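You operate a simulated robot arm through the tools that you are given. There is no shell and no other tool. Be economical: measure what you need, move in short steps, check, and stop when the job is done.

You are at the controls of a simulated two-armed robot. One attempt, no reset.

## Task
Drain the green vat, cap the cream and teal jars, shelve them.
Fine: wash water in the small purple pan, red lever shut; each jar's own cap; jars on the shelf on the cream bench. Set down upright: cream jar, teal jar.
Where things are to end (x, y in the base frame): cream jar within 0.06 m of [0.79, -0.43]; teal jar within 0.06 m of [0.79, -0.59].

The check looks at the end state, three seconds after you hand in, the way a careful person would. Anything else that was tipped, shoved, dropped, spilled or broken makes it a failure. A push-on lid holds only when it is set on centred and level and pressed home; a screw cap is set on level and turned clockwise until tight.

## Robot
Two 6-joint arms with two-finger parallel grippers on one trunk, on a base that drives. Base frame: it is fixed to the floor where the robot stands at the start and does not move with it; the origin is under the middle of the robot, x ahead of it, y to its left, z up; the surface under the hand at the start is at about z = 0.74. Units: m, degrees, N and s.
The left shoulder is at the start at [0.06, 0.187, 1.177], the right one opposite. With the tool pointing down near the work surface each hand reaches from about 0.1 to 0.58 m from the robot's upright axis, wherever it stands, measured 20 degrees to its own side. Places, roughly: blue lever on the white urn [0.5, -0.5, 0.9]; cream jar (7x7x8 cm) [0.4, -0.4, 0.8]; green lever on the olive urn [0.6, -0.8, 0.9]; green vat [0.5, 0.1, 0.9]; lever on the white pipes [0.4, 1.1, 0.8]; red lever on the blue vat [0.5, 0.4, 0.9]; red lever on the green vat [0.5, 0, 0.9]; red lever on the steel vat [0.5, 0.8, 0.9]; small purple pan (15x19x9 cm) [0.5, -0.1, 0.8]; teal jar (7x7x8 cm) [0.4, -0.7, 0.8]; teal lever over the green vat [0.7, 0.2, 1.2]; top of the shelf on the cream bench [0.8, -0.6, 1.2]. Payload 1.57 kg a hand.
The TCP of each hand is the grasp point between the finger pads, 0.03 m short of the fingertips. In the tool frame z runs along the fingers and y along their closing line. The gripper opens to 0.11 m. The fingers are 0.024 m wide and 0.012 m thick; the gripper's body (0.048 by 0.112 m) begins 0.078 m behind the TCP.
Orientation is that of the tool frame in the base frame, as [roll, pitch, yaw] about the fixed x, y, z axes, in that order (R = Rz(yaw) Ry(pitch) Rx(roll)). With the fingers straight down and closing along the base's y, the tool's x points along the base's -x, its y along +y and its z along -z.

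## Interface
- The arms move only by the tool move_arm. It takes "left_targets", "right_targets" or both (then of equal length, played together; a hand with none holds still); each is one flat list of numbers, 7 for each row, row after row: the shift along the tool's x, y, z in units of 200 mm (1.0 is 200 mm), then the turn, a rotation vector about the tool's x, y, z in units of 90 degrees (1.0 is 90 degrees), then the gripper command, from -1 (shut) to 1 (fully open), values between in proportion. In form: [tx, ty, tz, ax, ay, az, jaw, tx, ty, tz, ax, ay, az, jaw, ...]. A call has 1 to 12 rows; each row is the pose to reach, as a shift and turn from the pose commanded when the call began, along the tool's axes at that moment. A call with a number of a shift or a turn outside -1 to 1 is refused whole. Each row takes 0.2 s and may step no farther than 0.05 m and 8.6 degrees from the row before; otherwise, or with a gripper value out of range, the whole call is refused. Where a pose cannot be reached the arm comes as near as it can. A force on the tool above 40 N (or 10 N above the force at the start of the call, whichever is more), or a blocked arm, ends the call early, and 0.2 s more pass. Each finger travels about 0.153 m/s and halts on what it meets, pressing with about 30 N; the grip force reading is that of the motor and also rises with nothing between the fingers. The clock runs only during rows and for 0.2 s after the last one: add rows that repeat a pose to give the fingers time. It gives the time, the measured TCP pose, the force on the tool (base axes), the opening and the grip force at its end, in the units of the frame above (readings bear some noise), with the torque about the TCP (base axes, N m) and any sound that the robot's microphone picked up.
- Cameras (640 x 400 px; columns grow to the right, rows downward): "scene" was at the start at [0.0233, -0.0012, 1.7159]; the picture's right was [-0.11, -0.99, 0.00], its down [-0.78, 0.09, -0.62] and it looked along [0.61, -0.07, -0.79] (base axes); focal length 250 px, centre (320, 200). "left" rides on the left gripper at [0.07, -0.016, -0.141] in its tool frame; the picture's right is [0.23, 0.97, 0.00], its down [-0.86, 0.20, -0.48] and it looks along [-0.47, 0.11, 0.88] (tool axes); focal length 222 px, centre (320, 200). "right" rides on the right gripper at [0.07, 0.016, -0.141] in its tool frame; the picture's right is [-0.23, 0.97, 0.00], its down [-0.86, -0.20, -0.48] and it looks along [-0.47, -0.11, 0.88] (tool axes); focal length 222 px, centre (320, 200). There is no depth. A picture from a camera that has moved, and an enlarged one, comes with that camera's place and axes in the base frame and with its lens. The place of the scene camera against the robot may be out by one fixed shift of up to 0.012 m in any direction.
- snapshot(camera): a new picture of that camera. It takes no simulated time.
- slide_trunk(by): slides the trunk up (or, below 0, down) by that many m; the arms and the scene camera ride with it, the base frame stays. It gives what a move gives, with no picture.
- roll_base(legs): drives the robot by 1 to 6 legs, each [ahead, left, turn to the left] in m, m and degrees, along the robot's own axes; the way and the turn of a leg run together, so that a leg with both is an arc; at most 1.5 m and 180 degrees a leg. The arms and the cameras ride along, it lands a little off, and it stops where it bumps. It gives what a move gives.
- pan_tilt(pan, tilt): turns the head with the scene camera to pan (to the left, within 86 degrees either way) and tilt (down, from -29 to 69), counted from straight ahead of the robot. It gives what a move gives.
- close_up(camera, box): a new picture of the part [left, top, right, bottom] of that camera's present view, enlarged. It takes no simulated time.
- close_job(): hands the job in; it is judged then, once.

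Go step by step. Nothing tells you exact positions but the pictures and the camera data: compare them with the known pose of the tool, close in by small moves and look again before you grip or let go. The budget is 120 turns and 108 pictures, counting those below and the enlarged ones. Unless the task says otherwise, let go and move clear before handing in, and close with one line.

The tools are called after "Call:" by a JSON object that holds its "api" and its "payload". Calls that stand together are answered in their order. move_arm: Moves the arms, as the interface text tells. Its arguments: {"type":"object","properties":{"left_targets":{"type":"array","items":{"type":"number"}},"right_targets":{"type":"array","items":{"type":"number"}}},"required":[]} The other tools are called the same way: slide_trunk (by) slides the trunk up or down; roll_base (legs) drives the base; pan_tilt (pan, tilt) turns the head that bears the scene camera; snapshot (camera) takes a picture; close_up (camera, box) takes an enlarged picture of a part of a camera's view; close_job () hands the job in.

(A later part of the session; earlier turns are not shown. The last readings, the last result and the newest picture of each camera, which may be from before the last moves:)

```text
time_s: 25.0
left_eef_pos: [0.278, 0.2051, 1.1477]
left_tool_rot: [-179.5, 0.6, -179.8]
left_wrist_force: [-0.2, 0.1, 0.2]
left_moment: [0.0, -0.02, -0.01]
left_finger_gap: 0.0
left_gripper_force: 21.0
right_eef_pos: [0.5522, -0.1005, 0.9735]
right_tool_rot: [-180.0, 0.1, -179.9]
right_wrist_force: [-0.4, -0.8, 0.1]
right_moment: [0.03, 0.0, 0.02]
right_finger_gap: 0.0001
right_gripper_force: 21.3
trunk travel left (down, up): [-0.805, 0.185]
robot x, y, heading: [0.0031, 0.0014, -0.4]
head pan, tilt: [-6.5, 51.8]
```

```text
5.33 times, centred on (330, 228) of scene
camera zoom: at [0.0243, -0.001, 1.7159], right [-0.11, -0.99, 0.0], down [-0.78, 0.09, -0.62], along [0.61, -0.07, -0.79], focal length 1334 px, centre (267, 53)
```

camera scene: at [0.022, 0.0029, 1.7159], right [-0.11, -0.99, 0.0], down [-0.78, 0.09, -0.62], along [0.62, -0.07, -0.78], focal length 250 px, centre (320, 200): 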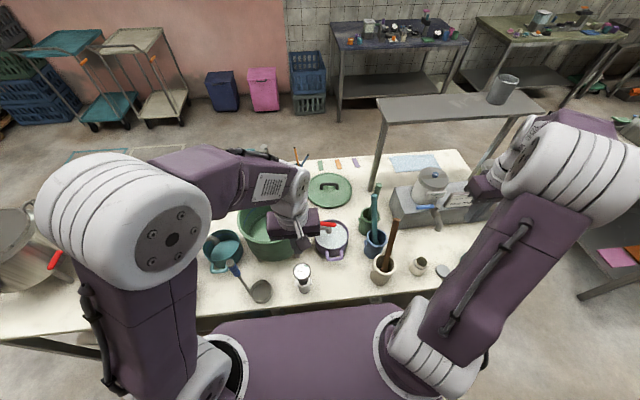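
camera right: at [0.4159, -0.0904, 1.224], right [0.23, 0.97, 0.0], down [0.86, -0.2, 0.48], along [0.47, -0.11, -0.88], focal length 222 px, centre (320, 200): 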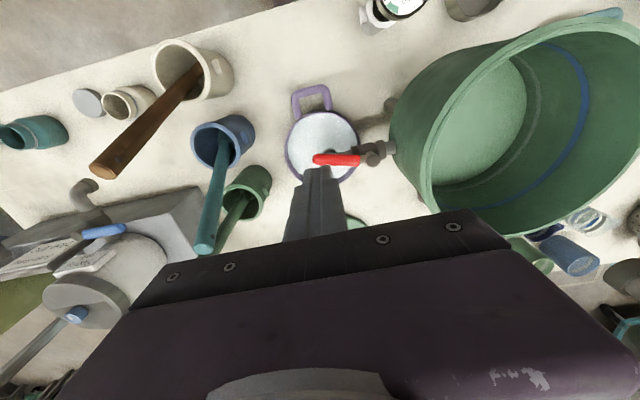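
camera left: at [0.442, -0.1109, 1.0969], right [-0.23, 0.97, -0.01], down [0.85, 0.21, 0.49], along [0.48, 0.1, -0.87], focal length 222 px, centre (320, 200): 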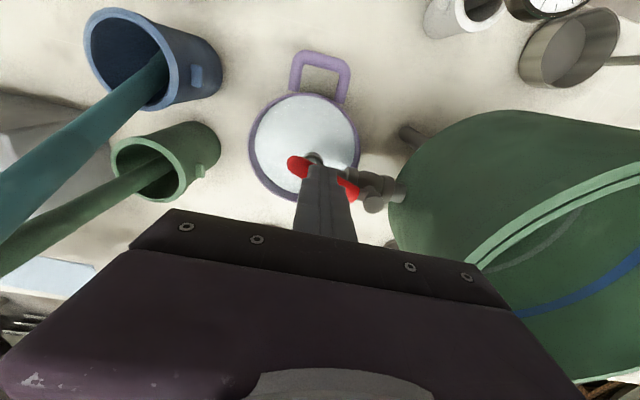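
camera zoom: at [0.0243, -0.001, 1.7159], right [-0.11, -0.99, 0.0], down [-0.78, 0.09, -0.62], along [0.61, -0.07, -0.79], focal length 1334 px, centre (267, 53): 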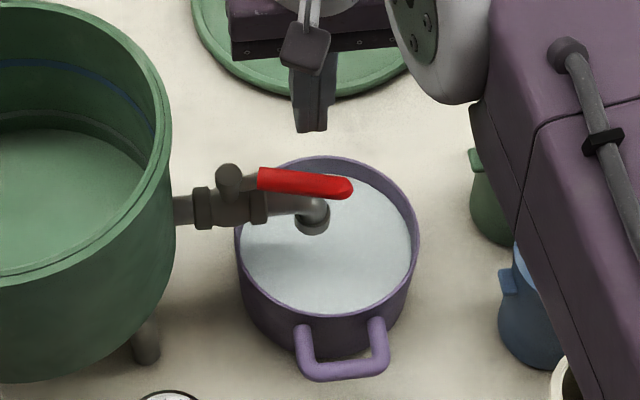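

Finger is well placed behind the lever. Lowering and sweeping the lever back to crosswise.

Call:
{"api": "move_arm", "payload": {"right_targets": [0, 0, 0.12, 0, 0, 0, -1, 0, 0, 0.2325, 0, 0, 0, -1, 0.08, 0, 0.2325, 0, 0, 0, -1, 0.156, 0, 0.2325, 0, 0, 0, -1, 0.21, 0.015, 0.2325, 0, 0, 0, -1, 0.261, 0.035, 0.2325, 0, 0, 0, -1, 0.346, 0.107, 0.2325, 0, 0, 0, -1, 0.4, 0.2, 0.2325, 0, 0, 0, -1, 0.4, 0.222, 0.2325, 0, 0, 0, -1]}}

Call:
{"api": "snapshot", "payload": {"camera": "right"}}

Call:
{"api": "close_up", "payload": {"camera": "scene", "box": [270, 190, 390, 265]}}

```text
time_s: 27.0
left_eef_pos: [0.2779, 0.2018, 1.1476]
left_tool_rot: [-179.5, 0.7, -179.8]
left_wrist_force: [-0.2, 0.5, 0.9]
left_moment: [0.04, 0.03, 0.0]
left_finger_gap: 0.0002
left_gripper_force: 21.4
right_eef_pos: [0.471, -0.0587, 0.9283]
right_tool_rot: [179.9, -0.1, 180.0]
right_wrist_force: [0.1, -4.5, -0.2]
right_moment: [0.0, 0.0, -0.05]
right_finger_gap: 0.0
right_gripper_force: 21.1
trunk travel left (down, up): [-0.805, 0.185]
robot x, y, heading: [0.0013, -0.0002, -0.3]
head pan, tilt: [-6.5, 51.8]
```

```text
70 pictures are left
camera right: at [0.4015, -0.0415, 1.0685], right [0.23, 0.97, 0.0], down [0.86, -0.2, 0.48], along [0.46, -0.11, -0.88], focal length 222 px, centre (320, 200)
```

right: 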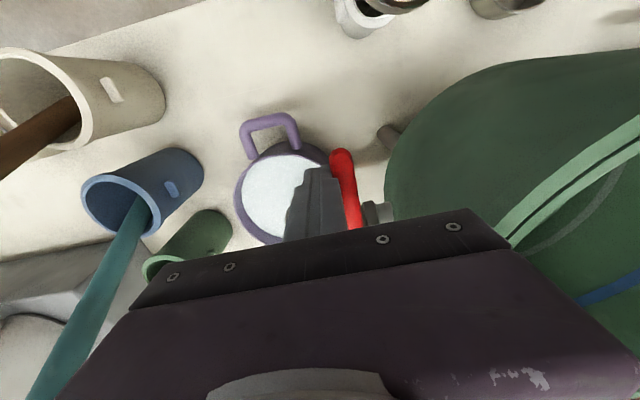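

```text
5.33 times, centred on (330, 228) of scene
camera zoom: at [0.0236, -0.0046, 1.7159], right [-0.11, -0.99, 0.0], down [-0.78, 0.09, -0.62], along [0.61, -0.07, -0.79], focal length 1334 px, centre (267, 53)
```

zoom: 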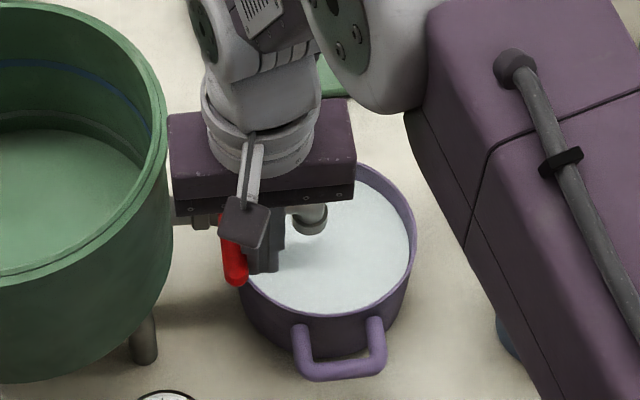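

Lever is back crosswise against its stop: shut. Backing the right hand off and up.

Call:
{"api": "move_arm", "payload": {"right_targets": [0.0, -0.06, 0, 0, 0, 0, -1, 0.0, -0.08, -0.2, 0, 0, 0, -1, 0.0, -0.1, -0.4, 0, 0, 0, -1, 0.0, -0.1, -0.64, 0, 0, 0, -1, 0.0, -0.1, -0.88, 0, 0, 0, -1, 0.1, -0.3, -1, 0, 0, 0, -1, 0.2, -0.5, -1, 0, 0, 0, -1, 0.3, -0.7, -1, 0, 0, 0, -1, 0.4, -0.9, -1, 0, 0, 0, -1]}}

Call:
{"api": "close_up", "payload": {"camera": "scene", "box": [270, 190, 390, 265]}}

Call:
{"api": "snapshot", "payload": {"camera": "scene"}}

```text
refused: row 6 steps farther than a row can; nothing moved
```

```text
5.33 times, centred on (330, 228) of scene
camera zoom: at [0.0236, -0.0046, 1.7159], right [-0.11, -0.99, 0.0], down [-0.78, 0.09, -0.62], along [0.61, -0.07, -0.79], focal length 1334 px, centre (267, 53)
```

zoom: 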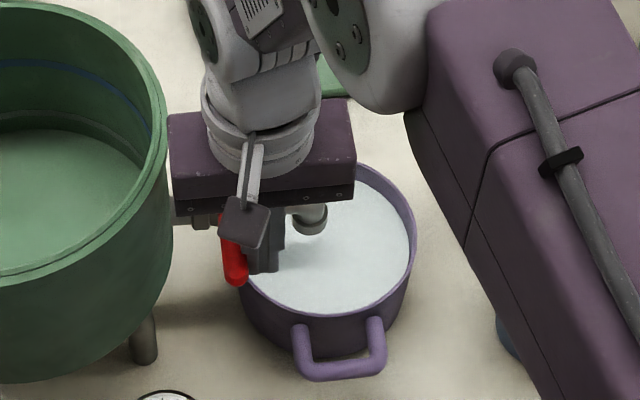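

```text
67 pictures are left
camera scene: at [0.0236, -0.0046, 1.7159], right [-0.11, -0.99, 0.0], down [-0.78, 0.09, -0.62], along [0.61, -0.07, -0.79], focal length 250 px, centre (320, 200)
```

scene: 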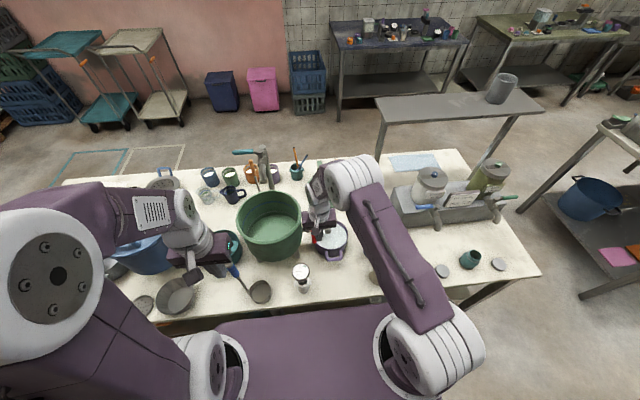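

Retrying the retreat with shorter steps.

Call:
{"api": "move_arm", "payload": {"right_targets": [0.0, -0.06, 0, 0, 0, 0, -1, 0.0, -0.08, -0.2, 0, 0, 0, -1, 0.0, -0.1, -0.4, 0, 0, 0, -1, 0.0, -0.1, -0.62, 0, 0, 0, -1, 0.0, -0.1, -0.84, 0, 0, 0, -1, 0.08, -0.2, -1, 0, 0, 0, -1, 0.17, -0.4, -1, 0, 0, 0, -1, 0.26, -0.6, -1, 0, 0, 0, -1, 0.35, -0.8, -1, 0, 0, 0, -1, 0.45, -0.98, -1, 0, 0, 0, -1]}}

Call:
{"api": "pan_tilt", "payload": {"pan": -30, "tilt": 65}}

Call:
{"api": "snapshot", "payload": {"camera": "scene"}}

Call:
{"api": "snapshot", "payload": {"camera": "right"}}

```text
time_s: 29.2
left_eef_pos: [0.277, 0.2031, 1.1478]
left_tool_rot: [-179.6, 0.7, -179.8]
left_wrist_force: [-0.1, 0.3, 0.1]
left_moment: [-0.01, 0.0, -0.02]
left_finger_gap: 0.0002
left_gripper_force: 21.4
right_eef_pos: [0.3814, -0.2535, 1.1292]
right_tool_rot: [179.9, 0.0, -180.0]
right_wrist_force: [0.3, -0.8, 0.1]
right_moment: [-0.03, 0.0, 0.0]
right_finger_gap: 0.0001
right_gripper_force: 21.5
trunk travel left (down, up): [-0.805, 0.185]
robot x, y, heading: [-0.0011, -0.0021, 0.1]
head pan, tilt: [-6.5, 51.8]
```

```text
time_s: 30.1
left_eef_pos: [0.2787, 0.2044, 1.1488]
left_tool_rot: [-179.5, 0.8, -179.8]
left_wrist_force: [0.0, 0.4, 0.0]
left_moment: [0.01, -0.01, -0.01]
left_finger_gap: 0.0002
left_gripper_force: 21.4
right_eef_pos: [0.3833, -0.2527, 1.1289]
right_tool_rot: [180.0, 0.0, -179.9]
right_wrist_force: [0.0, 0.3, -0.9]
right_moment: [0.0, -0.01, -0.01]
right_finger_gap: 0.0
right_gripper_force: 21.2
trunk travel left (down, up): [-0.805, 0.185]
robot x, y, heading: [-0.0011, -0.0031, -0.3]
head pan, tilt: [-30.0, 65.0]
```

```text
66 pictures are left
camera scene: at [0.0016, -0.0224, 1.7002], right [-0.5, -0.87, 0.0], down [-0.79, 0.45, -0.42], along [0.37, -0.21, -0.91], focal length 250 px, centre (320, 200)
```

scene: 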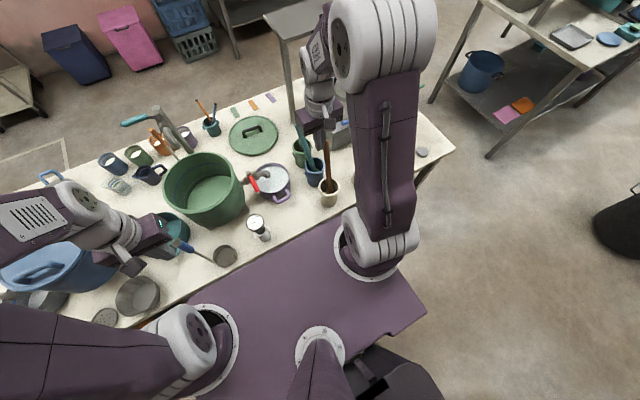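

```text
65 pictures are left
camera right: at [0.3127, -0.2342, 1.2692], right [0.23, 0.97, 0.0], down [0.86, -0.2, 0.48], along [0.47, -0.11, -0.88], focal length 222 px, centre (320, 200)
```

right: 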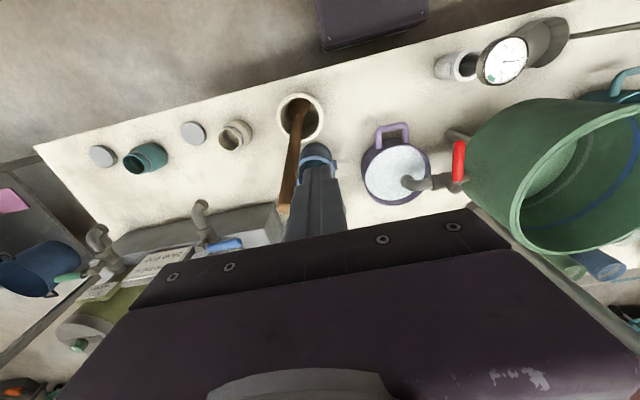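

Red lever is shut and the vat is empty. Next: raise the right hand and drive the robot 0.3 m to its right to work on the cream jar.

Call:
{"api": "move_arm", "payload": {"right_targets": [0.1, 0, -0.2, 0, 0, 0, -1, 0.2, -0.1, -0.4, 0, 0, 0, -1, 0.3, -0.2, -0.5, 0, 0, 0, 1], "left_targets": [0, 0, -0.2, 0, 0, 0, -1, 0, 0, -0.4, 0, 0, 0, -1, 0, 0, -0.5, 0, 0, 0, 1]}}

Call:
{"api": "roll_base", "payload": {"legs": [[0, -0.3, 0]]}}

Call:
{"api": "snapshot", "payload": {"camera": "right"}}

```text
time_s: 30.9
left_eef_pos: [0.2752, 0.2056, 1.2484]
left_tool_rot: [-179.6, 0.6, -179.8]
left_wrist_force: [0.4, 0.9, 0.4]
left_moment: [-0.01, -0.03, -0.07]
left_finger_gap: 0.1101
left_gripper_force: 1.4
right_eef_pos: [0.3221, -0.293, 1.2283]
right_tool_rot: [179.9, -0.1, -180.0]
right_wrist_force: [-0.2, -0.6, 0.2]
right_moment: [0.02, 0.0, 0.0]
right_finger_gap: 0.1098
right_gripper_force: 1.2
trunk travel left (down, up): [-0.805, 0.185]
robot x, y, heading: [0.0012, 0.0013, -0.1]
head pan, tilt: [-30.0, 65.0]
```

```text
time_s: 32.9
left_eef_pos: [0.2754, -0.0902, 1.2485]
left_tool_rot: [-179.3, 0.7, -179.7]
left_wrist_force: [0.1, -0.5, 0.3]
left_moment: [-0.01, -0.01, 0.01]
left_finger_gap: 0.1101
left_gripper_force: 0.1
right_eef_pos: [0.3226, -0.5881, 1.229]
right_tool_rot: [-179.9, 0.1, -179.8]
right_wrist_force: [0.6, 0.5, -0.1]
right_moment: [-0.03, -0.03, 0.03]
right_finger_gap: 0.1098
right_gripper_force: 0.1
trunk travel left (down, up): [-0.805, 0.185]
robot x, y, heading: [-0.0011, -0.2973, 0.3]
head pan, tilt: [-30.0, 65.0]
```

```text
64 pictures are left
camera right: at [0.2529, -0.5702, 1.3702], right [0.22, 0.97, 0.0], down [0.86, -0.2, 0.48], along [0.47, -0.11, -0.88], focal length 222 px, centre (320, 200)
```

right: 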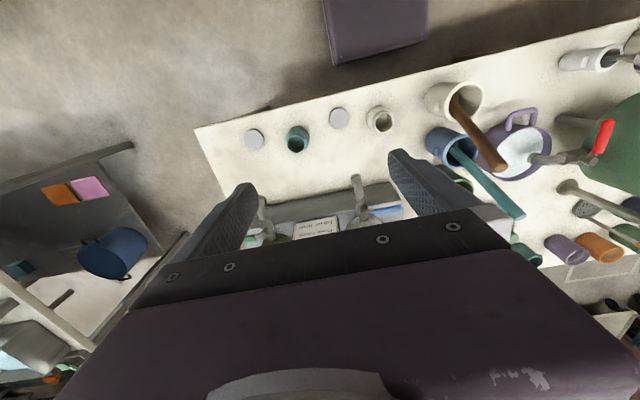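

Jars and caps lie at about cream jar (0.36,-0.45), cap (0.353,-0.543), teal jar (0.363,-0.653), cap (0.356,-0.78). Moving closer to inspect necks and caps.

Call:
{"api": "move_arm", "payload": {"right_targets": [0, 0.1, 0.2, 0, 0, 0, 1, 0.0, 0.2, 0.4, 0, 0, 0, 1, 0.05, 0.2, 0.6, 0, 0, 0, 1, 0.05, 0.2, 0.8, 0, 0, 0, 1, 0.05, 0.2, 1, 0, 0, 0, 1]}}

Call:
{"api": "close_up", "payload": {"camera": "right", "box": [200, 40, 440, 190]}}

```text
time_s: 34.1
left_eef_pos: [0.2774, -0.0911, 1.2471]
left_tool_rot: [-179.5, 0.6, -179.6]
left_wrist_force: [1.3, 0.9, 0.2]
left_moment: [-0.03, 0.04, -0.02]
left_finger_gap: 0.1102
left_gripper_force: 0.1
right_eef_pos: [0.3157, -0.5504, 1.0278]
right_tool_rot: [180.0, 0.0, -179.8]
right_wrist_force: [0.6, -0.4, -0.6]
right_moment: [0.03, 0.01, 0.01]
right_finger_gap: 0.1098
right_gripper_force: 0.1
trunk travel left (down, up): [-0.805, 0.185]
robot x, y, heading: [-0.0041, -0.2967, 0.1]
head pan, tilt: [-30.0, 65.0]
```

```text
2.67 times, centred on (320, 115) of right
camera zoom: at [0.2453, -0.5329, 1.1681], right [0.22, 0.97, 0.0], down [0.86, -0.2, 0.48], along [0.47, -0.11, -0.88], focal length 592 px, centre (320, 427)
```

zoom: 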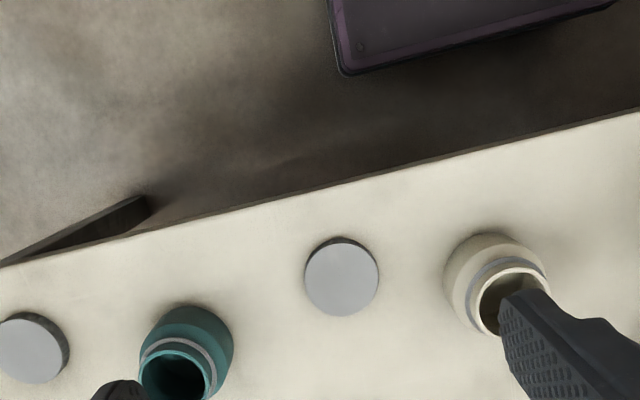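

Call:
{"api": "close_up", "payload": {"camera": "right", "box": [300, 110, 420, 185]}}

Call:
{"api": "close_up", "payload": {"camera": "right", "box": [195, 140, 315, 215]}}

```text
5.33 times, centred on (360, 148) of right
camera zoom: at [0.2453, -0.5329, 1.1681], right [0.22, 0.97, 0.0], down [0.86, -0.2, 0.48], along [0.47, -0.11, -0.88], focal length 1185 px, centre (107, 480)
```

zoom: 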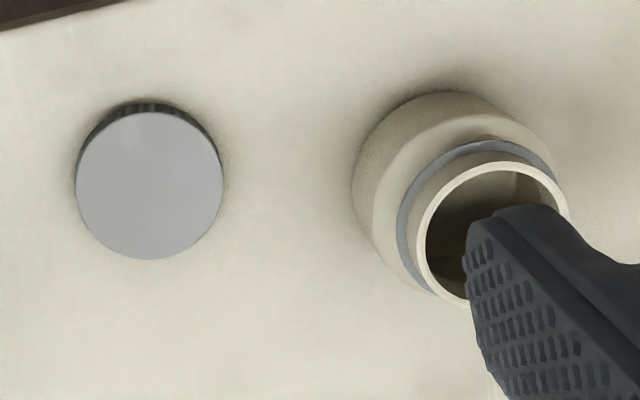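

```text
5.33 times, centred on (255, 178) of right
camera zoom: at [0.2453, -0.5329, 1.1681], right [0.22, 0.97, 0.0], down [0.86, -0.2, 0.48], along [0.47, -0.11, -0.88], focal length 1185 px, centre (667, 320)
```

zoom: 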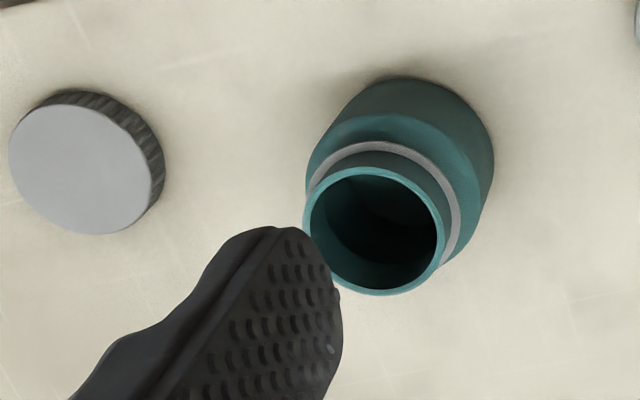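

Both caps are ribbed screw caps. Plan: left hand tilted 45° holds the jar from the front while the right hand screws on the cap from above. I'll back off 0.15 m and shift right so both arms have room.

Call:
{"api": "roll_base", "payload": {"legs": [[-0.15, 0, 0], [0, -0.16, 0]]}}

Call:
{"api": "pan_tilt", "payload": {"pan": 0, "tilt": 50}}

Call:
{"api": "snapshot", "payload": {"camera": "scene"}}

```text
time_s: 36.5
left_eef_pos: [0.1265, -0.249, 1.2482]
left_tool_rot: [-179.5, 0.7, -179.7]
left_wrist_force: [-0.1, 0.3, 0.3]
left_moment: [-0.02, 0.01, 0.02]
left_finger_gap: 0.1102
left_gripper_force: 0.0
right_eef_pos: [0.1649, -0.708, 1.0294]
right_tool_rot: [-179.9, 0.1, -179.9]
right_wrist_force: [-0.4, -0.5, -0.1]
right_moment: [-0.06, 0.01, 0.0]
right_finger_gap: 0.11
right_gripper_force: 0.0
trunk travel left (down, up): [-0.805, 0.185]
robot x, y, heading: [-0.1482, -0.4585, 0.4]
head pan, tilt: [-30.0, 65.0]
```

```text
time_s: 37.4
left_eef_pos: [0.1255, -0.2509, 1.2489]
left_tool_rot: [-179.5, 0.7, -179.7]
left_wrist_force: [0.4, -0.6, 0.7]
left_moment: [0.01, 0.0, 0.01]
left_finger_gap: 0.1099
left_gripper_force: 0.0
right_eef_pos: [0.1635, -0.7109, 1.0285]
right_tool_rot: [-180.0, 0.0, -179.7]
right_wrist_force: [0.4, -0.1, -0.2]
right_moment: [0.02, 0.0, -0.01]
right_finger_gap: 0.1101
right_gripper_force: 0.1
trunk travel left (down, up): [-0.805, 0.185]
robot x, y, heading: [-0.1461, -0.459, -0.2]
head pan, tilt: [0.0, 50.0]
```

```text
60 pictures are left
camera scene: at [-0.1237, -0.4505, 1.7182], right [0.0, -1.0, 0.0], down [-0.77, 0.0, -0.64], along [0.64, 0.0, -0.77], focal length 250 px, centre (320, 200)
```

scene: 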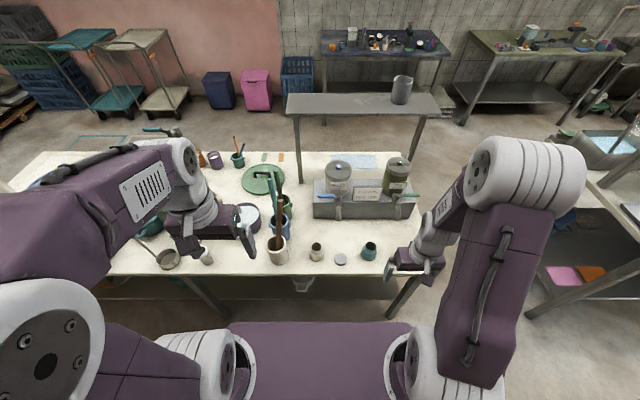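

Clear view now. Right hand goes over the cream cap; left hand tilts 45° forward and comes toward the cream jar from the front.

Call:
{"api": "move_arm", "payload": {"right_targets": [-0.15, 0.14, 0.08, 0, 0, 0, 1, -0.31, 0.28, 0.16, 0, 0, 0, 1, -0.47, 0.42, 0.24, 0, 0, 0, 1, -0.63, 0.56, 0.33, 0, 0, 0, 1, -0.79, 0.7, 0.41, 0, 0, 0, 1, -0.945, 0.84, 0.49, 0, 0, 0, 1], "left_targets": [-0.11, -0.12, 0.16, 0, -0.085, 0, 1, -0.22, -0.25, 0.32, 0, -0.17, 0, 1, -0.34, -0.38, 0.48, 0, -0.25, 0, 1, -0.45, -0.5, 0.64, 0, -0.335, 0, 1, -0.56, -0.62, 0.8, 0, -0.42, 0, 1, -0.675, -0.75, 0.95, 0, -0.5, 0, 1]}}

Call:
{"api": "snapshot", "payload": {"camera": "right"}}

Call:
{"api": "snapshot", "payload": {"camera": "left"}}

```text
time_s: 38.8
left_eef_pos: [0.2797, -0.4198, 1.0842]
left_tool_rot: [179.5, 45.2, 179.9]
left_wrist_force: [-0.3, -0.5, 0.2]
left_moment: [0.01, 0.01, 0.03]
left_finger_gap: 0.1101
left_gripper_force: 0.0
left hand out of reach, approached as far as the arm can: row 4, 5, 6
right_eef_pos: [0.3526, -0.5434, 0.9296]
right_tool_rot: [179.9, -0.2, -179.8]
right_wrist_force: [0.3, -0.4, 0.2]
right_moment: [0.01, 0.03, 0.01]
right_finger_gap: 0.1102
right_gripper_force: 0.1
trunk travel left (down, up): [-0.805, 0.185]
robot x, y, heading: [-0.1496, -0.456, 0.0]
head pan, tilt: [0.0, 50.0]
```

```text
59 pictures are left
camera right: at [0.2845, -0.5266, 1.0697], right [0.22, 0.97, 0.0], down [0.86, -0.2, 0.48], along [0.46, -0.11, -0.88], focal length 222 px, centre (320, 200)
```

right: 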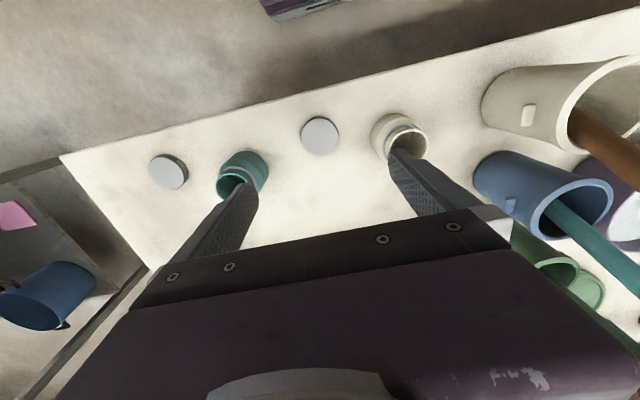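

```text
58 pictures are left
camera left: at [0.1307, -0.4371, 1.1351], right [-0.17, 0.97, -0.16], down [0.26, 0.2, 0.95], along [0.95, 0.12, -0.29], focal length 222 px, centre (320, 200)
```

left: 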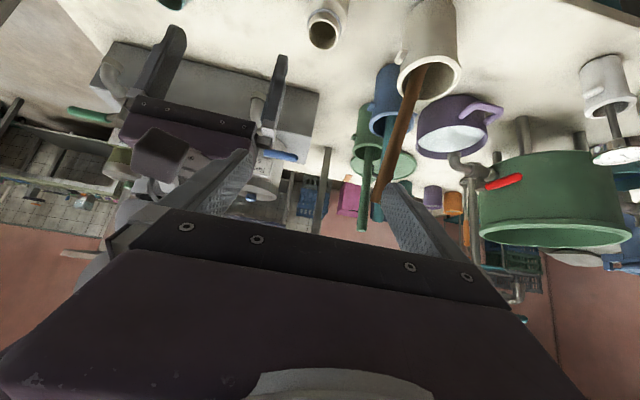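

Cap is under the right hand at about (0.35,-0.543). Narrowing the jaw and lowering around the cap; left hand advances down toward the jar's front.

Call:
{"api": "move_arm", "payload": {"right_targets": [0.01, 0, 0.05, 0, 0, 0, 0.36, 0.013, 0, 0.25, 0, 0, 0, 0.36, 0.013, 0, 0.48, 0, 0, 0, 0.36, 0.013, 0, 0.66, 0, 0, 0, 0.36, 0.013, 0, 0.75, 0, 0, 0, 0.36]}}

Call:
{"api": "close_up", "payload": {"camera": "right", "box": [200, 110, 440, 260]}}

```text
time_s: 40.0
left_eef_pos: [0.2798, -0.4177, 1.0845]
left_tool_rot: [179.7, 45.4, -179.7]
left_wrist_force: [0.4, -0.1, -0.4]
left_moment: [0.0, 0.01, 0.02]
left_finger_gap: 0.1099
left_gripper_force: 0.0
right_eef_pos: [0.3496, -0.541, 0.7807]
right_tool_rot: [180.0, 0.0, -179.8]
right_wrist_force: [0.6, -0.1, 0.8]
right_moment: [0.0, 0.0, 0.01]
right_finger_gap: 0.0746
right_gripper_force: 0.0
trunk travel left (down, up): [-0.805, 0.185]
robot x, y, heading: [-0.1458, -0.4595, -0.0]
head pan, tilt: [0.0, 50.0]
```

```text
2.67 times, centred on (320, 185) of right
camera zoom: at [0.2807, -0.5236, 0.9209], right [0.22, 0.97, 0.0], down [0.86, -0.2, 0.48], along [0.47, -0.11, -0.88], focal length 592 px, centre (320, 240)
```

zoom: 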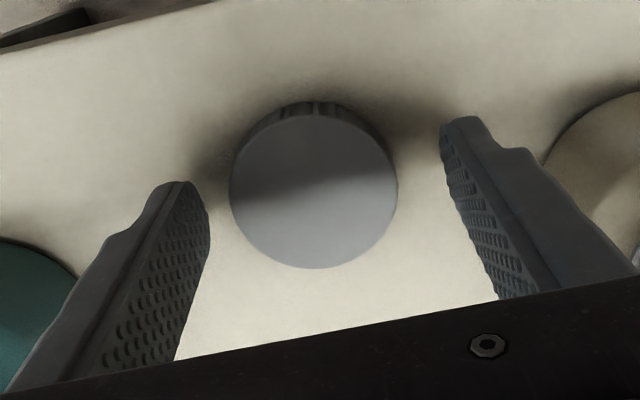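

Cap centred. Lowering 5 mm and closing, then lifting.

Call:
{"api": "move_arm", "payload": {"right_targets": [0, 0, 0.027, 0, 0, 0, 0.36, 0, 0, 0.027, 0, 0, 0, -1, 0, 0, 0.027, 0, 0, 0, -1, 0, 0, 0.027, 0, 0, 0, -1]}}

Call:
{"api": "move_arm", "payload": {"right_targets": [0, 0, -0.2, 0, 0, 0, -1, 0, 0, -0.4, 0, 0, 0, -1, 0, 0, -0.6, 0, 0, 0, -1, 0, 0, -0.8, 0, 0, 0, -1]}}

Call:
{"api": "close_up", "payload": {"camera": "right", "box": [200, 90, 440, 240]}}

```text
time_s: 41.0
left_eef_pos: [0.2786, -0.4171, 1.0844]
left_tool_rot: [179.7, 45.4, -179.7]
left_wrist_force: [-0.5, -0.2, -0.9]
left_moment: [-0.03, 0.01, 0.0]
left_finger_gap: 0.1102
left_gripper_force: 0.1
right_eef_pos: [0.3494, -0.5417, 0.7761]
right_tool_rot: [-180.0, 0.0, -179.8]
right_wrist_force: [-0.5, -0.1, 0.1]
right_moment: [0.0, 0.02, -0.03]
right_finger_gap: 0.05
right_gripper_force: 30.5
trunk travel left (down, up): [-0.805, 0.185]
robot x, y, heading: [-0.1491, -0.4577, 0.2]
head pan, tilt: [0.0, 50.0]
```

```text
time_s: 42.0
left_eef_pos: [0.2792, -0.4181, 1.0853]
left_tool_rot: [179.7, 45.3, -179.7]
left_wrist_force: [-0.9, 0.0, -0.6]
left_moment: [0.03, 0.0, 0.0]
left_finger_gap: 0.1099
left_gripper_force: 0.1
right_eef_pos: [0.3484, -0.5422, 0.935]
right_tool_rot: [180.0, 0.0, -179.8]
right_wrist_force: [-0.9, 0.0, 1.1]
right_moment: [-0.01, -0.01, 0.03]
right_finger_gap: 0.0498
right_gripper_force: 29.8
trunk travel left (down, up): [-0.805, 0.185]
robot x, y, heading: [-0.1504, -0.4572, -0.0]
head pan, tilt: [0.0, 50.0]
```

```text
2.67 times, centred on (320, 165) of right
camera zoom: at [0.2785, -0.5247, 1.0753], right [0.22, 0.97, 0.0], down [0.86, -0.2, 0.48], along [0.47, -0.11, -0.88], focal length 592 px, centre (320, 293)
```

zoom: 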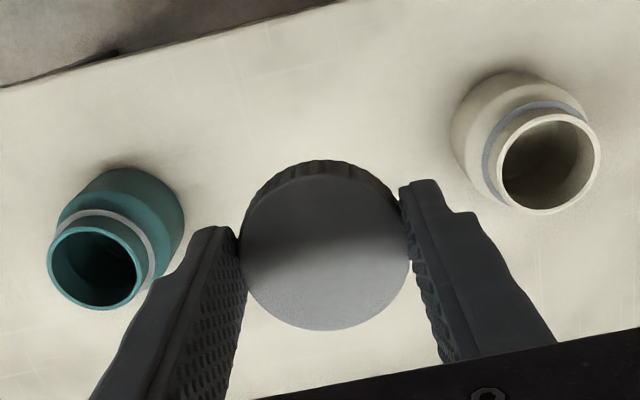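

Cap in hand (0.05 m wide). Moving the right hand aside while the left comes down in front of the cream jar.

Call:
{"api": "move_arm", "payload": {"right_targets": [0, -0.1, -0.1, 0, 0, 0, -1, 0, -0.2, -0.2, 0, 0, 0, -1, 0, -0.3, -0.3, 0, 0, 0, -1, 0, -0.4, -0.3, 0, 0, 0, -1, 0, -0.5, -0.3, 0, 0, 0, -1, 0, -0.6, -0.3, 0, 0, 0, -1], "left_targets": [0.13, -0.02, 0.14, 0, 0, 0, 1, 0.27, -0.05, 0.28, 0, 0, 0, 1, 0.4, -0.08, 0.42, 0, 0, 0, 1, 0.54, -0.11, 0.57, 0, 0, 0, 0.8, 0.68, -0.13, 0.71, 0, 0, 0, 0.65, 0.81, -0.15, 0.85, 0, 0, 0, 0.65]}}

Call:
{"api": "snapshot", "payload": {"camera": "left"}}

```text
time_s: 43.4
left_eef_pos: [0.3349, -0.4972, 0.8531]
left_tool_rot: [178.0, 45.1, 179.4]
left_wrist_force: [-0.5, -1.0, 0.6]
left_moment: [-0.03, 0.01, -0.03]
left_finger_gap: 0.0909
left_gripper_force: 0.1
left hand out of reach, approached as far as the arm can: row 1, 2, 3, 4, 5, 6
right_eef_pos: [0.3496, -0.6619, 0.9936]
right_tool_rot: [-180.0, 0.0, -179.8]
right_wrist_force: [0.2, -0.1, -0.1]
right_moment: [0.01, 0.0, -0.03]
right_finger_gap: 0.0498
right_gripper_force: 29.9
trunk travel left (down, up): [-0.805, 0.185]
robot x, y, heading: [-0.1496, -0.457, 0.1]
head pan, tilt: [0.0, 50.0]
```

```text
55 pictures are left
camera left: at [0.1854, -0.517, 0.9026], right [-0.18, 0.97, -0.14], down [0.26, 0.18, 0.95], along [0.95, 0.13, -0.29], focal length 222 px, centre (320, 200)
```

left: 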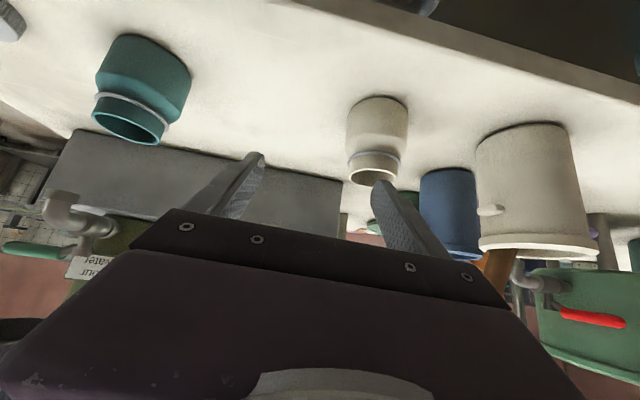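

The left arm can't retract that far so its pose drifted; its finger is near the jar rim. I'll raise it straight up, back the base 4 cm for more room, and re-approach from above.

Call:
{"api": "move_arm", "payload": {"left_targets": [-0.106, 0, -0.106, 0, 0, 0, 0.65, -0.25, 0, -0.25, 0, 0, 0, 1]}}

Call:
{"api": "roll_base", "payload": {"legs": [[-0.04, 0, 0]]}}

Call:
{"api": "snapshot", "payload": {"camera": "left"}}

```text
time_s: 44.0
left_eef_pos: [0.3383, -0.5028, 0.9259]
left_tool_rot: [-179.9, 45.6, -179.4]
left_wrist_force: [0.1, -0.1, 0.7]
left_moment: [0.03, -0.01, 0.02]
left_finger_gap: 0.11
left_gripper_force: 0.1
left hand out of reach, approached as far as the arm can: row 1, 2
right_eef_pos: [0.35, -0.6616, 0.9953]
right_tool_rot: [180.0, 0.0, -179.7]
right_wrist_force: [0.6, -1.0, 0.3]
right_moment: [0.04, -0.05, 0.01]
right_finger_gap: 0.0496
right_gripper_force: 30.2
trunk travel left (down, up): [-0.805, 0.185]
robot x, y, heading: [-0.1505, -0.4552, -0.2]
head pan, tilt: [0.0, 50.0]
```

```text
time_s: 44.9
left_eef_pos: [0.306, -0.5025, 0.9216]
left_tool_rot: [-179.8, 45.2, -179.5]
left_wrist_force: [0.9, -0.3, 0.4]
left_moment: [-0.02, 0.0, 0.02]
left_finger_gap: 0.11
left_gripper_force: 0.0
right_eef_pos: [0.315, -0.6619, 0.9925]
right_tool_rot: [-180.0, -0.4, -179.8]
right_wrist_force: [1.7, -0.5, -0.4]
right_moment: [-0.02, 0.03, 0.01]
right_finger_gap: 0.05
right_gripper_force: 30.1
trunk travel left (down, up): [-0.805, 0.185]
robot x, y, heading: [-0.1872, -0.4551, 0.3]
head pan, tilt: [0.0, 50.0]
```

```text
54 pictures are left
camera left: at [0.1553, -0.5194, 0.9722], right [-0.17, 0.97, -0.16], down [0.26, 0.2, 0.94], along [0.95, 0.12, -0.29], focal length 222 px, centre (320, 200)
```

left: 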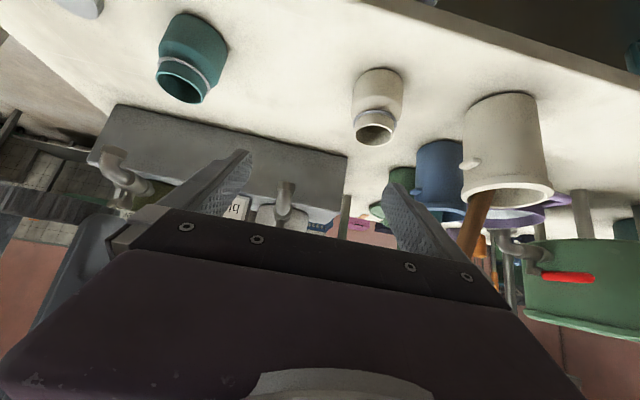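

Both jars still upright. Moving the left above the cream jar.

Call:
{"api": "move_arm", "payload": {"left_targets": [-0.06, 0.09, 0.1, 0, 0, 0, 1, -0.12, 0.18, 0.2, 0, 0, 0, 1, -0.173, 0.27, 0.315, 0, 0, 0, 1]}}

Call:
{"api": "close_up", "payload": {"camera": "left", "box": [200, 20, 440, 220]}}

```text
time_s: 45.7
left_eef_pos: [0.3686, -0.4468, 0.9055]
left_tool_rot: [-179.8, 45.6, -179.3]
left_wrist_force: [0.0, 0.2, 0.1]
left_moment: [-0.02, 0.01, -0.03]
left_finger_gap: 0.11
left_gripper_force: 0.0
right_eef_pos: [0.3086, -0.6611, 0.9954]
right_tool_rot: [179.9, -0.1, -179.8]
right_wrist_force: [0.5, -0.3, -0.2]
right_moment: [-0.05, -0.05, 0.03]
right_finger_gap: 0.0499
right_gripper_force: 29.3
trunk travel left (down, up): [-0.805, 0.185]
robot x, y, heading: [-0.1888, -0.4559, 0.4]
head pan, tilt: [0.0, 50.0]
```

```text
2.00 times, centred on (320, 120) of left
camera zoom: at [0.2185, -0.4639, 0.9553], right [-0.17, 0.97, -0.16], down [0.25, 0.2, 0.95], along [0.95, 0.12, -0.28], focal length 444 px, centre (320, 360)
```

zoom: 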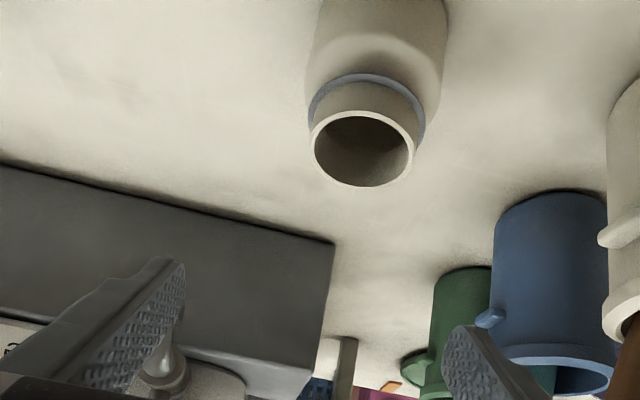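

Left is right above the jar with ample clearance each side. Lowering straight down around it.

Call:
{"api": "move_arm", "payload": {"left_targets": [0.12, 0, 0.12, 0, 0, 0, 1, 0.24, 0, 0.24, 0, 0, 0, 1, 0.36, 0, 0.36, 0, 0, 0, 1, 0.45, 0, 0.45, 0, 0, 0, 1]}}

Call:
{"api": "snapshot", "payload": {"camera": "left"}}

Call:
{"api": "close_up", "payload": {"camera": "scene", "box": [240, 190, 440, 315]}}

```text
time_s: 46.7
left_eef_pos: [0.3707, -0.4502, 0.777]
left_tool_rot: [-179.9, 45.5, -179.5]
left_wrist_force: [-0.8, -0.2, 0.1]
left_moment: [0.02, 0.04, 0.03]
left_finger_gap: 0.1098
left_gripper_force: 0.1
right_eef_pos: [0.3091, -0.6617, 0.9944]
right_tool_rot: [-180.0, 0.1, -179.8]
right_wrist_force: [-0.6, 0.1, 0.6]
right_moment: [-0.03, 0.01, 0.0]
right_finger_gap: 0.05
right_gripper_force: 30.3
trunk travel left (down, up): [-0.805, 0.185]
robot x, y, heading: [-0.1851, -0.4554, 0.4]
head pan, tilt: [0.0, 50.0]
```

```text
52 pictures are left
camera left: at [0.221, -0.4661, 0.8278], right [-0.17, 0.97, -0.16], down [0.26, 0.2, 0.94], along [0.95, 0.12, -0.28], focal length 222 px, centre (320, 200)
```

left: 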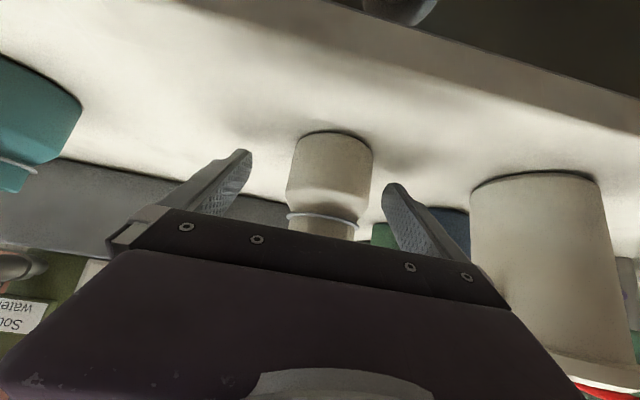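

```text
3.20 times, centred on (340, 252) of scene
camera zoom: at [-0.1623, -0.4501, 1.7183], right [0.0, -1.0, 0.0], down [-0.77, 0.0, -0.64], along [0.64, 0.0, -0.77], focal length 800 px, centre (256, 32)
```

zoom: 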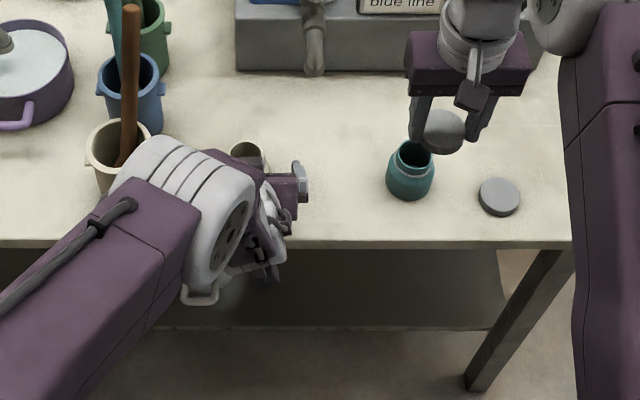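

Jar is about 7 mm to +y of the grasp centre. Centring and closing on it.

Call:
{"api": "move_arm", "payload": {"left_targets": [0, 0.037, 0, 0, 0, 0, 1, 0, 0.037, 0, 0, 0, 0, 0.4, 0, 0.037, 0, 0, 0, 0, 0.1, 0, 0.037, 0, 0, 0, 0, -0.3, 0, 0.037, 0, 0, 0, 0, -1, 0, 0.037, 0, 0, 0, 0, -1]}}

Call:
{"api": "snapshot", "payload": {"camera": "left"}}

```text
time_s: 48.1
left_eef_pos: [0.3708, -0.4421, 0.7773]
left_tool_rot: [-179.8, 45.5, -179.4]
left_wrist_force: [0.2, 0.7, 0.0]
left_moment: [0.0, -0.03, 0.0]
left_finger_gap: 0.0613
left_gripper_force: 29.8
right_eef_pos: [0.31, -0.6613, 0.9939]
right_tool_rot: [179.9, 0.0, -179.7]
right_wrist_force: [0.1, -0.1, 0.1]
right_moment: [-0.03, 0.01, 0.01]
right_finger_gap: 0.0499
right_gripper_force: 30.0
trunk travel left (down, up): [-0.805, 0.185]
robot x, y, heading: [-0.1874, -0.4587, 0.4]
head pan, tilt: [0.0, 50.0]
```

```text
50 pictures are left
camera left: at [0.2207, -0.4585, 0.8279], right [-0.17, 0.97, -0.16], down [0.26, 0.2, 0.95], along [0.95, 0.12, -0.28], focal length 222 px, centre (320, 200)
```

left: 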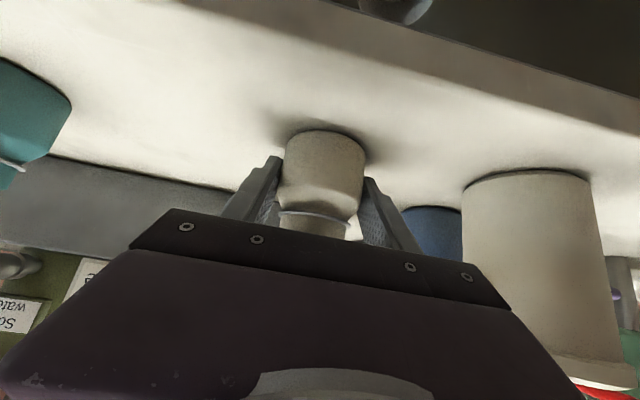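

Jar is held firmly. Bringing the right hand with the cap beside the jar for an accurate look at the mouth.

Call:
{"api": "move_arm", "payload": {"right_targets": [-0.07, 0.16, 0.12, 0, 0, 0, -1, -0.14, 0.33, 0.24, 0, 0, 0, -1, -0.21, 0.5, 0.36, 0, 0, 0, -1, -0.275, 0.655, 0.47, 0, 0, 0, -1]}}

Call:
{"api": "close_up", "payload": {"camera": "right", "box": [240, 80, 480, 230]}}

```text
time_s: 49.1
left_eef_pos: [0.3715, -0.4406, 0.7787]
left_tool_rot: [-179.8, 45.6, -179.4]
left_wrist_force: [0.5, -0.5, -0.4]
left_moment: [0.06, -0.05, -0.03]
left_finger_gap: 0.0615
left_gripper_force: 29.8
right_eef_pos: [0.3644, -0.5302, 0.8993]
right_tool_rot: [179.9, 0.0, -179.9]
right_wrist_force: [0.8, -0.2, -0.2]
right_moment: [0.01, 0.04, -0.02]
right_finger_gap: 0.05
right_gripper_force: 30.4
trunk travel left (down, up): [-0.805, 0.185]
robot x, y, heading: [-0.1912, -0.4591, 0.4]
head pan, tilt: [0.0, 50.0]
```

```text
2.67 times, centred on (360, 155) of right
camera zoom: at [0.2959, -0.512, 1.0409], right [0.22, 0.97, 0.0], down [0.86, -0.2, 0.48], along [0.47, -0.11, -0.88], focal length 592 px, centre (213, 320)
```

zoom: 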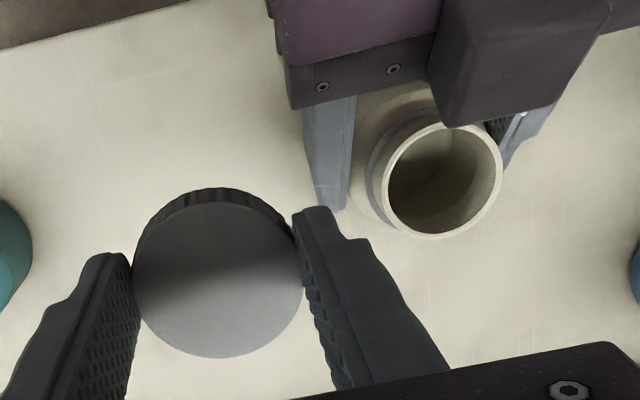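

Cap and jar mouth both visible. I need to see what the dark block at the left hand is before bringing the right hand over.

Call:
{"api": "close_up", "payload": {"camera": "scene", "box": [280, 200, 400, 275]}}

Call:
{"api": "snapshot", "payload": {"camera": "right"}}

```text
5.33 times, centred on (340, 238) of scene
camera zoom: at [-0.1623, -0.4493, 1.7183], right [0.0, -1.0, 0.0], down [-0.77, 0.0, -0.64], along [0.64, 0.0, -0.77], focal length 1334 px, centre (213, 0)
```

zoom: 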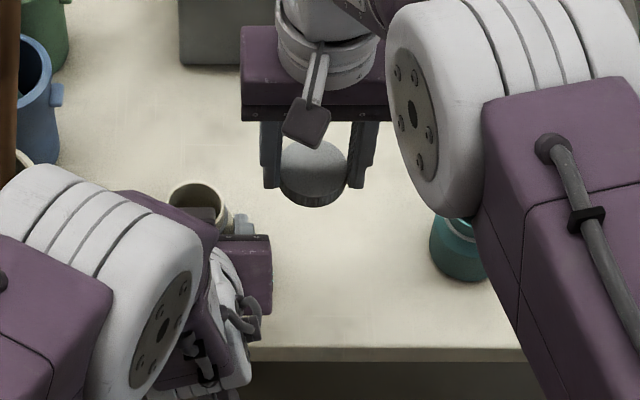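

```text
47 pictures are left
camera right: at [0.2959, -0.512, 1.0409], right [0.22, 0.97, 0.0], down [0.86, -0.2, 0.48], along [0.47, -0.11, -0.88], focal length 222 px, centre (320, 200)
```

right: 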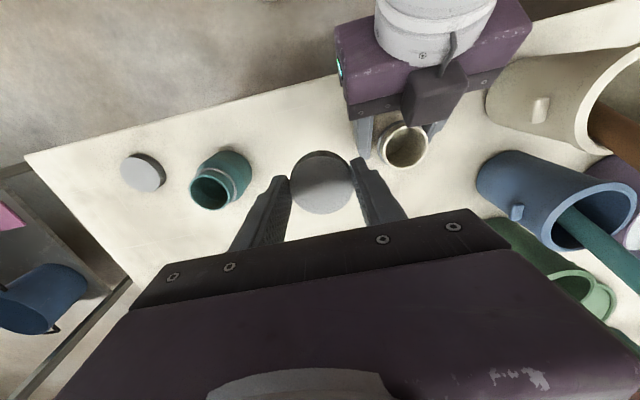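

The block on the left wrist sits close to where the right hand must turn, so I'll loosen the left grip, flatten the left hand to 60° from vertical, and regrip for more clearance.

Call:
{"api": "move_arm", "payload": {"left_targets": [0, 0, 0, 0, 0, 0, 0.64, 0, 0, 0, 0, 0, 0, 0.64, 0, 0, 0, 0, -0.08, 0, 0.64, 0.01, 0, 0.01, 0, -0.167, 0, 0.64, 0.01, 0, 0.01, 0, -0.167, 0, 0.4, 0.01, 0, 0.01, 0, -0.167, 0, -1, 0.01, 0, 0.01, 0, -0.167, 0, -1, 0.01, 0, 0.01, 0, -0.167, 0, -1]}}

Call:
{"api": "snapshot", "payload": {"camera": "right"}}

```text
time_s: 50.9
left_eef_pos: [0.371, -0.4412, 0.7737]
left_tool_rot: [-179.8, 60.6, -179.4]
left_wrist_force: [0.8, 0.5, 0.1]
left_moment: [0.08, -0.02, 0.06]
left_finger_gap: 0.0609
left_gripper_force: 29.6
right_eef_pos: [0.365, -0.5301, 0.9004]
right_tool_rot: [180.0, 0.0, -179.8]
right_wrist_force: [-0.2, 0.1, 0.3]
right_moment: [0.0, 0.0, 0.01]
right_finger_gap: 0.0498
right_gripper_force: 29.8
trunk travel left (down, up): [-0.805, 0.185]
robot x, y, heading: [-0.1821, -0.4569, 0.0]
head pan, tilt: [0.0, 50.0]
```

```text
46 pictures are left
camera right: at [0.2956, -0.5129, 1.0414], right [0.22, 0.97, 0.0], down [0.86, -0.2, 0.48], along [0.47, -0.11, -0.88], focal length 222 px, centre (320, 200)
```

right: 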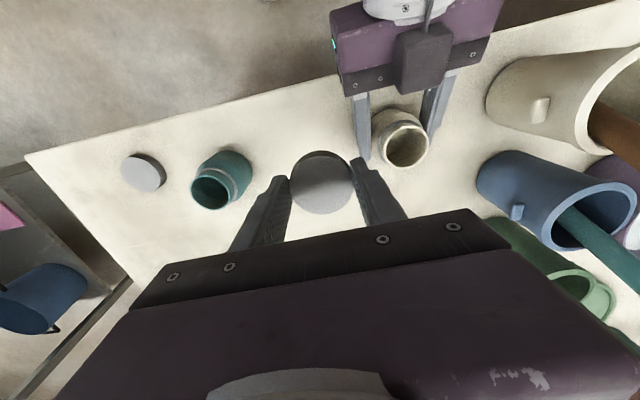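

Good clearance now; mouth centre about (0.374,-0.442). Moving the cap over it with the wrist pre-wound counter-clockwise.

Call:
{"api": "move_arm", "payload": {"right_targets": [-0.005, 0.05, 0, 0, 0, -0.09, -1, -0.01, 0.1, 0, 0, 0, -0.18, -1, -0.015, 0.15, 0, 0, 0, -0.27, -1, -0.02, 0.2, 0, 0, 0, -0.36, -1, -0.025, 0.25, 0, 0, 0, -0.45, -1, -0.03, 0.3, 0, 0, 0, -0.54, -1, -0.035, 0.35, 0, 0, 0, -0.63, -1, -0.04, 0.4, 0, 0, 0, -0.72, -1, -0.042, 0.441, 0, 0, 0, -0.8, -1]}}

Call:
{"api": "snapshot", "payload": {"camera": "right"}}

Call:
{"api": "close_up", "payload": {"camera": "scene", "box": [260, 200, 380, 275]}}

```text
time_s: 52.9
left_eef_pos: [0.3697, -0.4406, 0.7751]
left_tool_rot: [-179.9, 60.7, -179.3]
left_wrist_force: [0.5, -0.4, 0.0]
left_moment: [0.0, 0.0, 0.03]
left_finger_gap: 0.0611
left_gripper_force: 30.3
right_eef_pos: [0.3589, -0.4472, 0.9034]
right_tool_rot: [-180.0, -0.1, -107.7]
right_wrist_force: [-0.1, 0.2, 0.1]
right_moment: [0.05, 0.0, 0.0]
right_finger_gap: 0.05
right_gripper_force: 29.5
right hand out of reach, approached as far as the arm can: row 6, 7, 8, 9
trunk travel left (down, up): [-0.805, 0.185]
robot x, y, heading: [-0.1841, -0.4573, 0.0]
head pan, tilt: [0.0, 50.0]
```

```text
45 pictures are left
camera right: at [0.3226, -0.5077, 1.0445], right [-0.86, 0.51, 0.0], down [0.45, 0.75, 0.48], along [0.24, 0.41, -0.88], focal length 222 px, centre (320, 200)
```

right: 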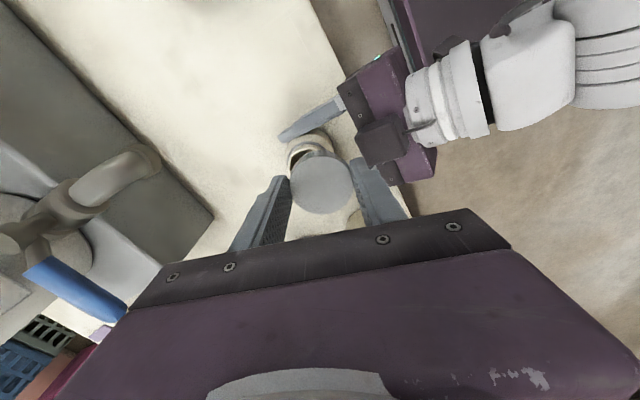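

```text
5.33 times, centred on (320, 238) of scene
camera zoom: at [-0.1627, -0.45, 1.7183], right [0.0, -1.0, 0.0], down [-0.77, 0.0, -0.64], along [0.64, 0.0, -0.77], focal length 1334 px, centre (320, 0)
```

zoom: 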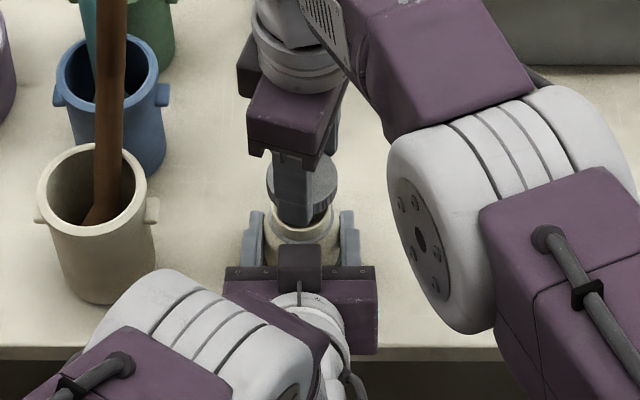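

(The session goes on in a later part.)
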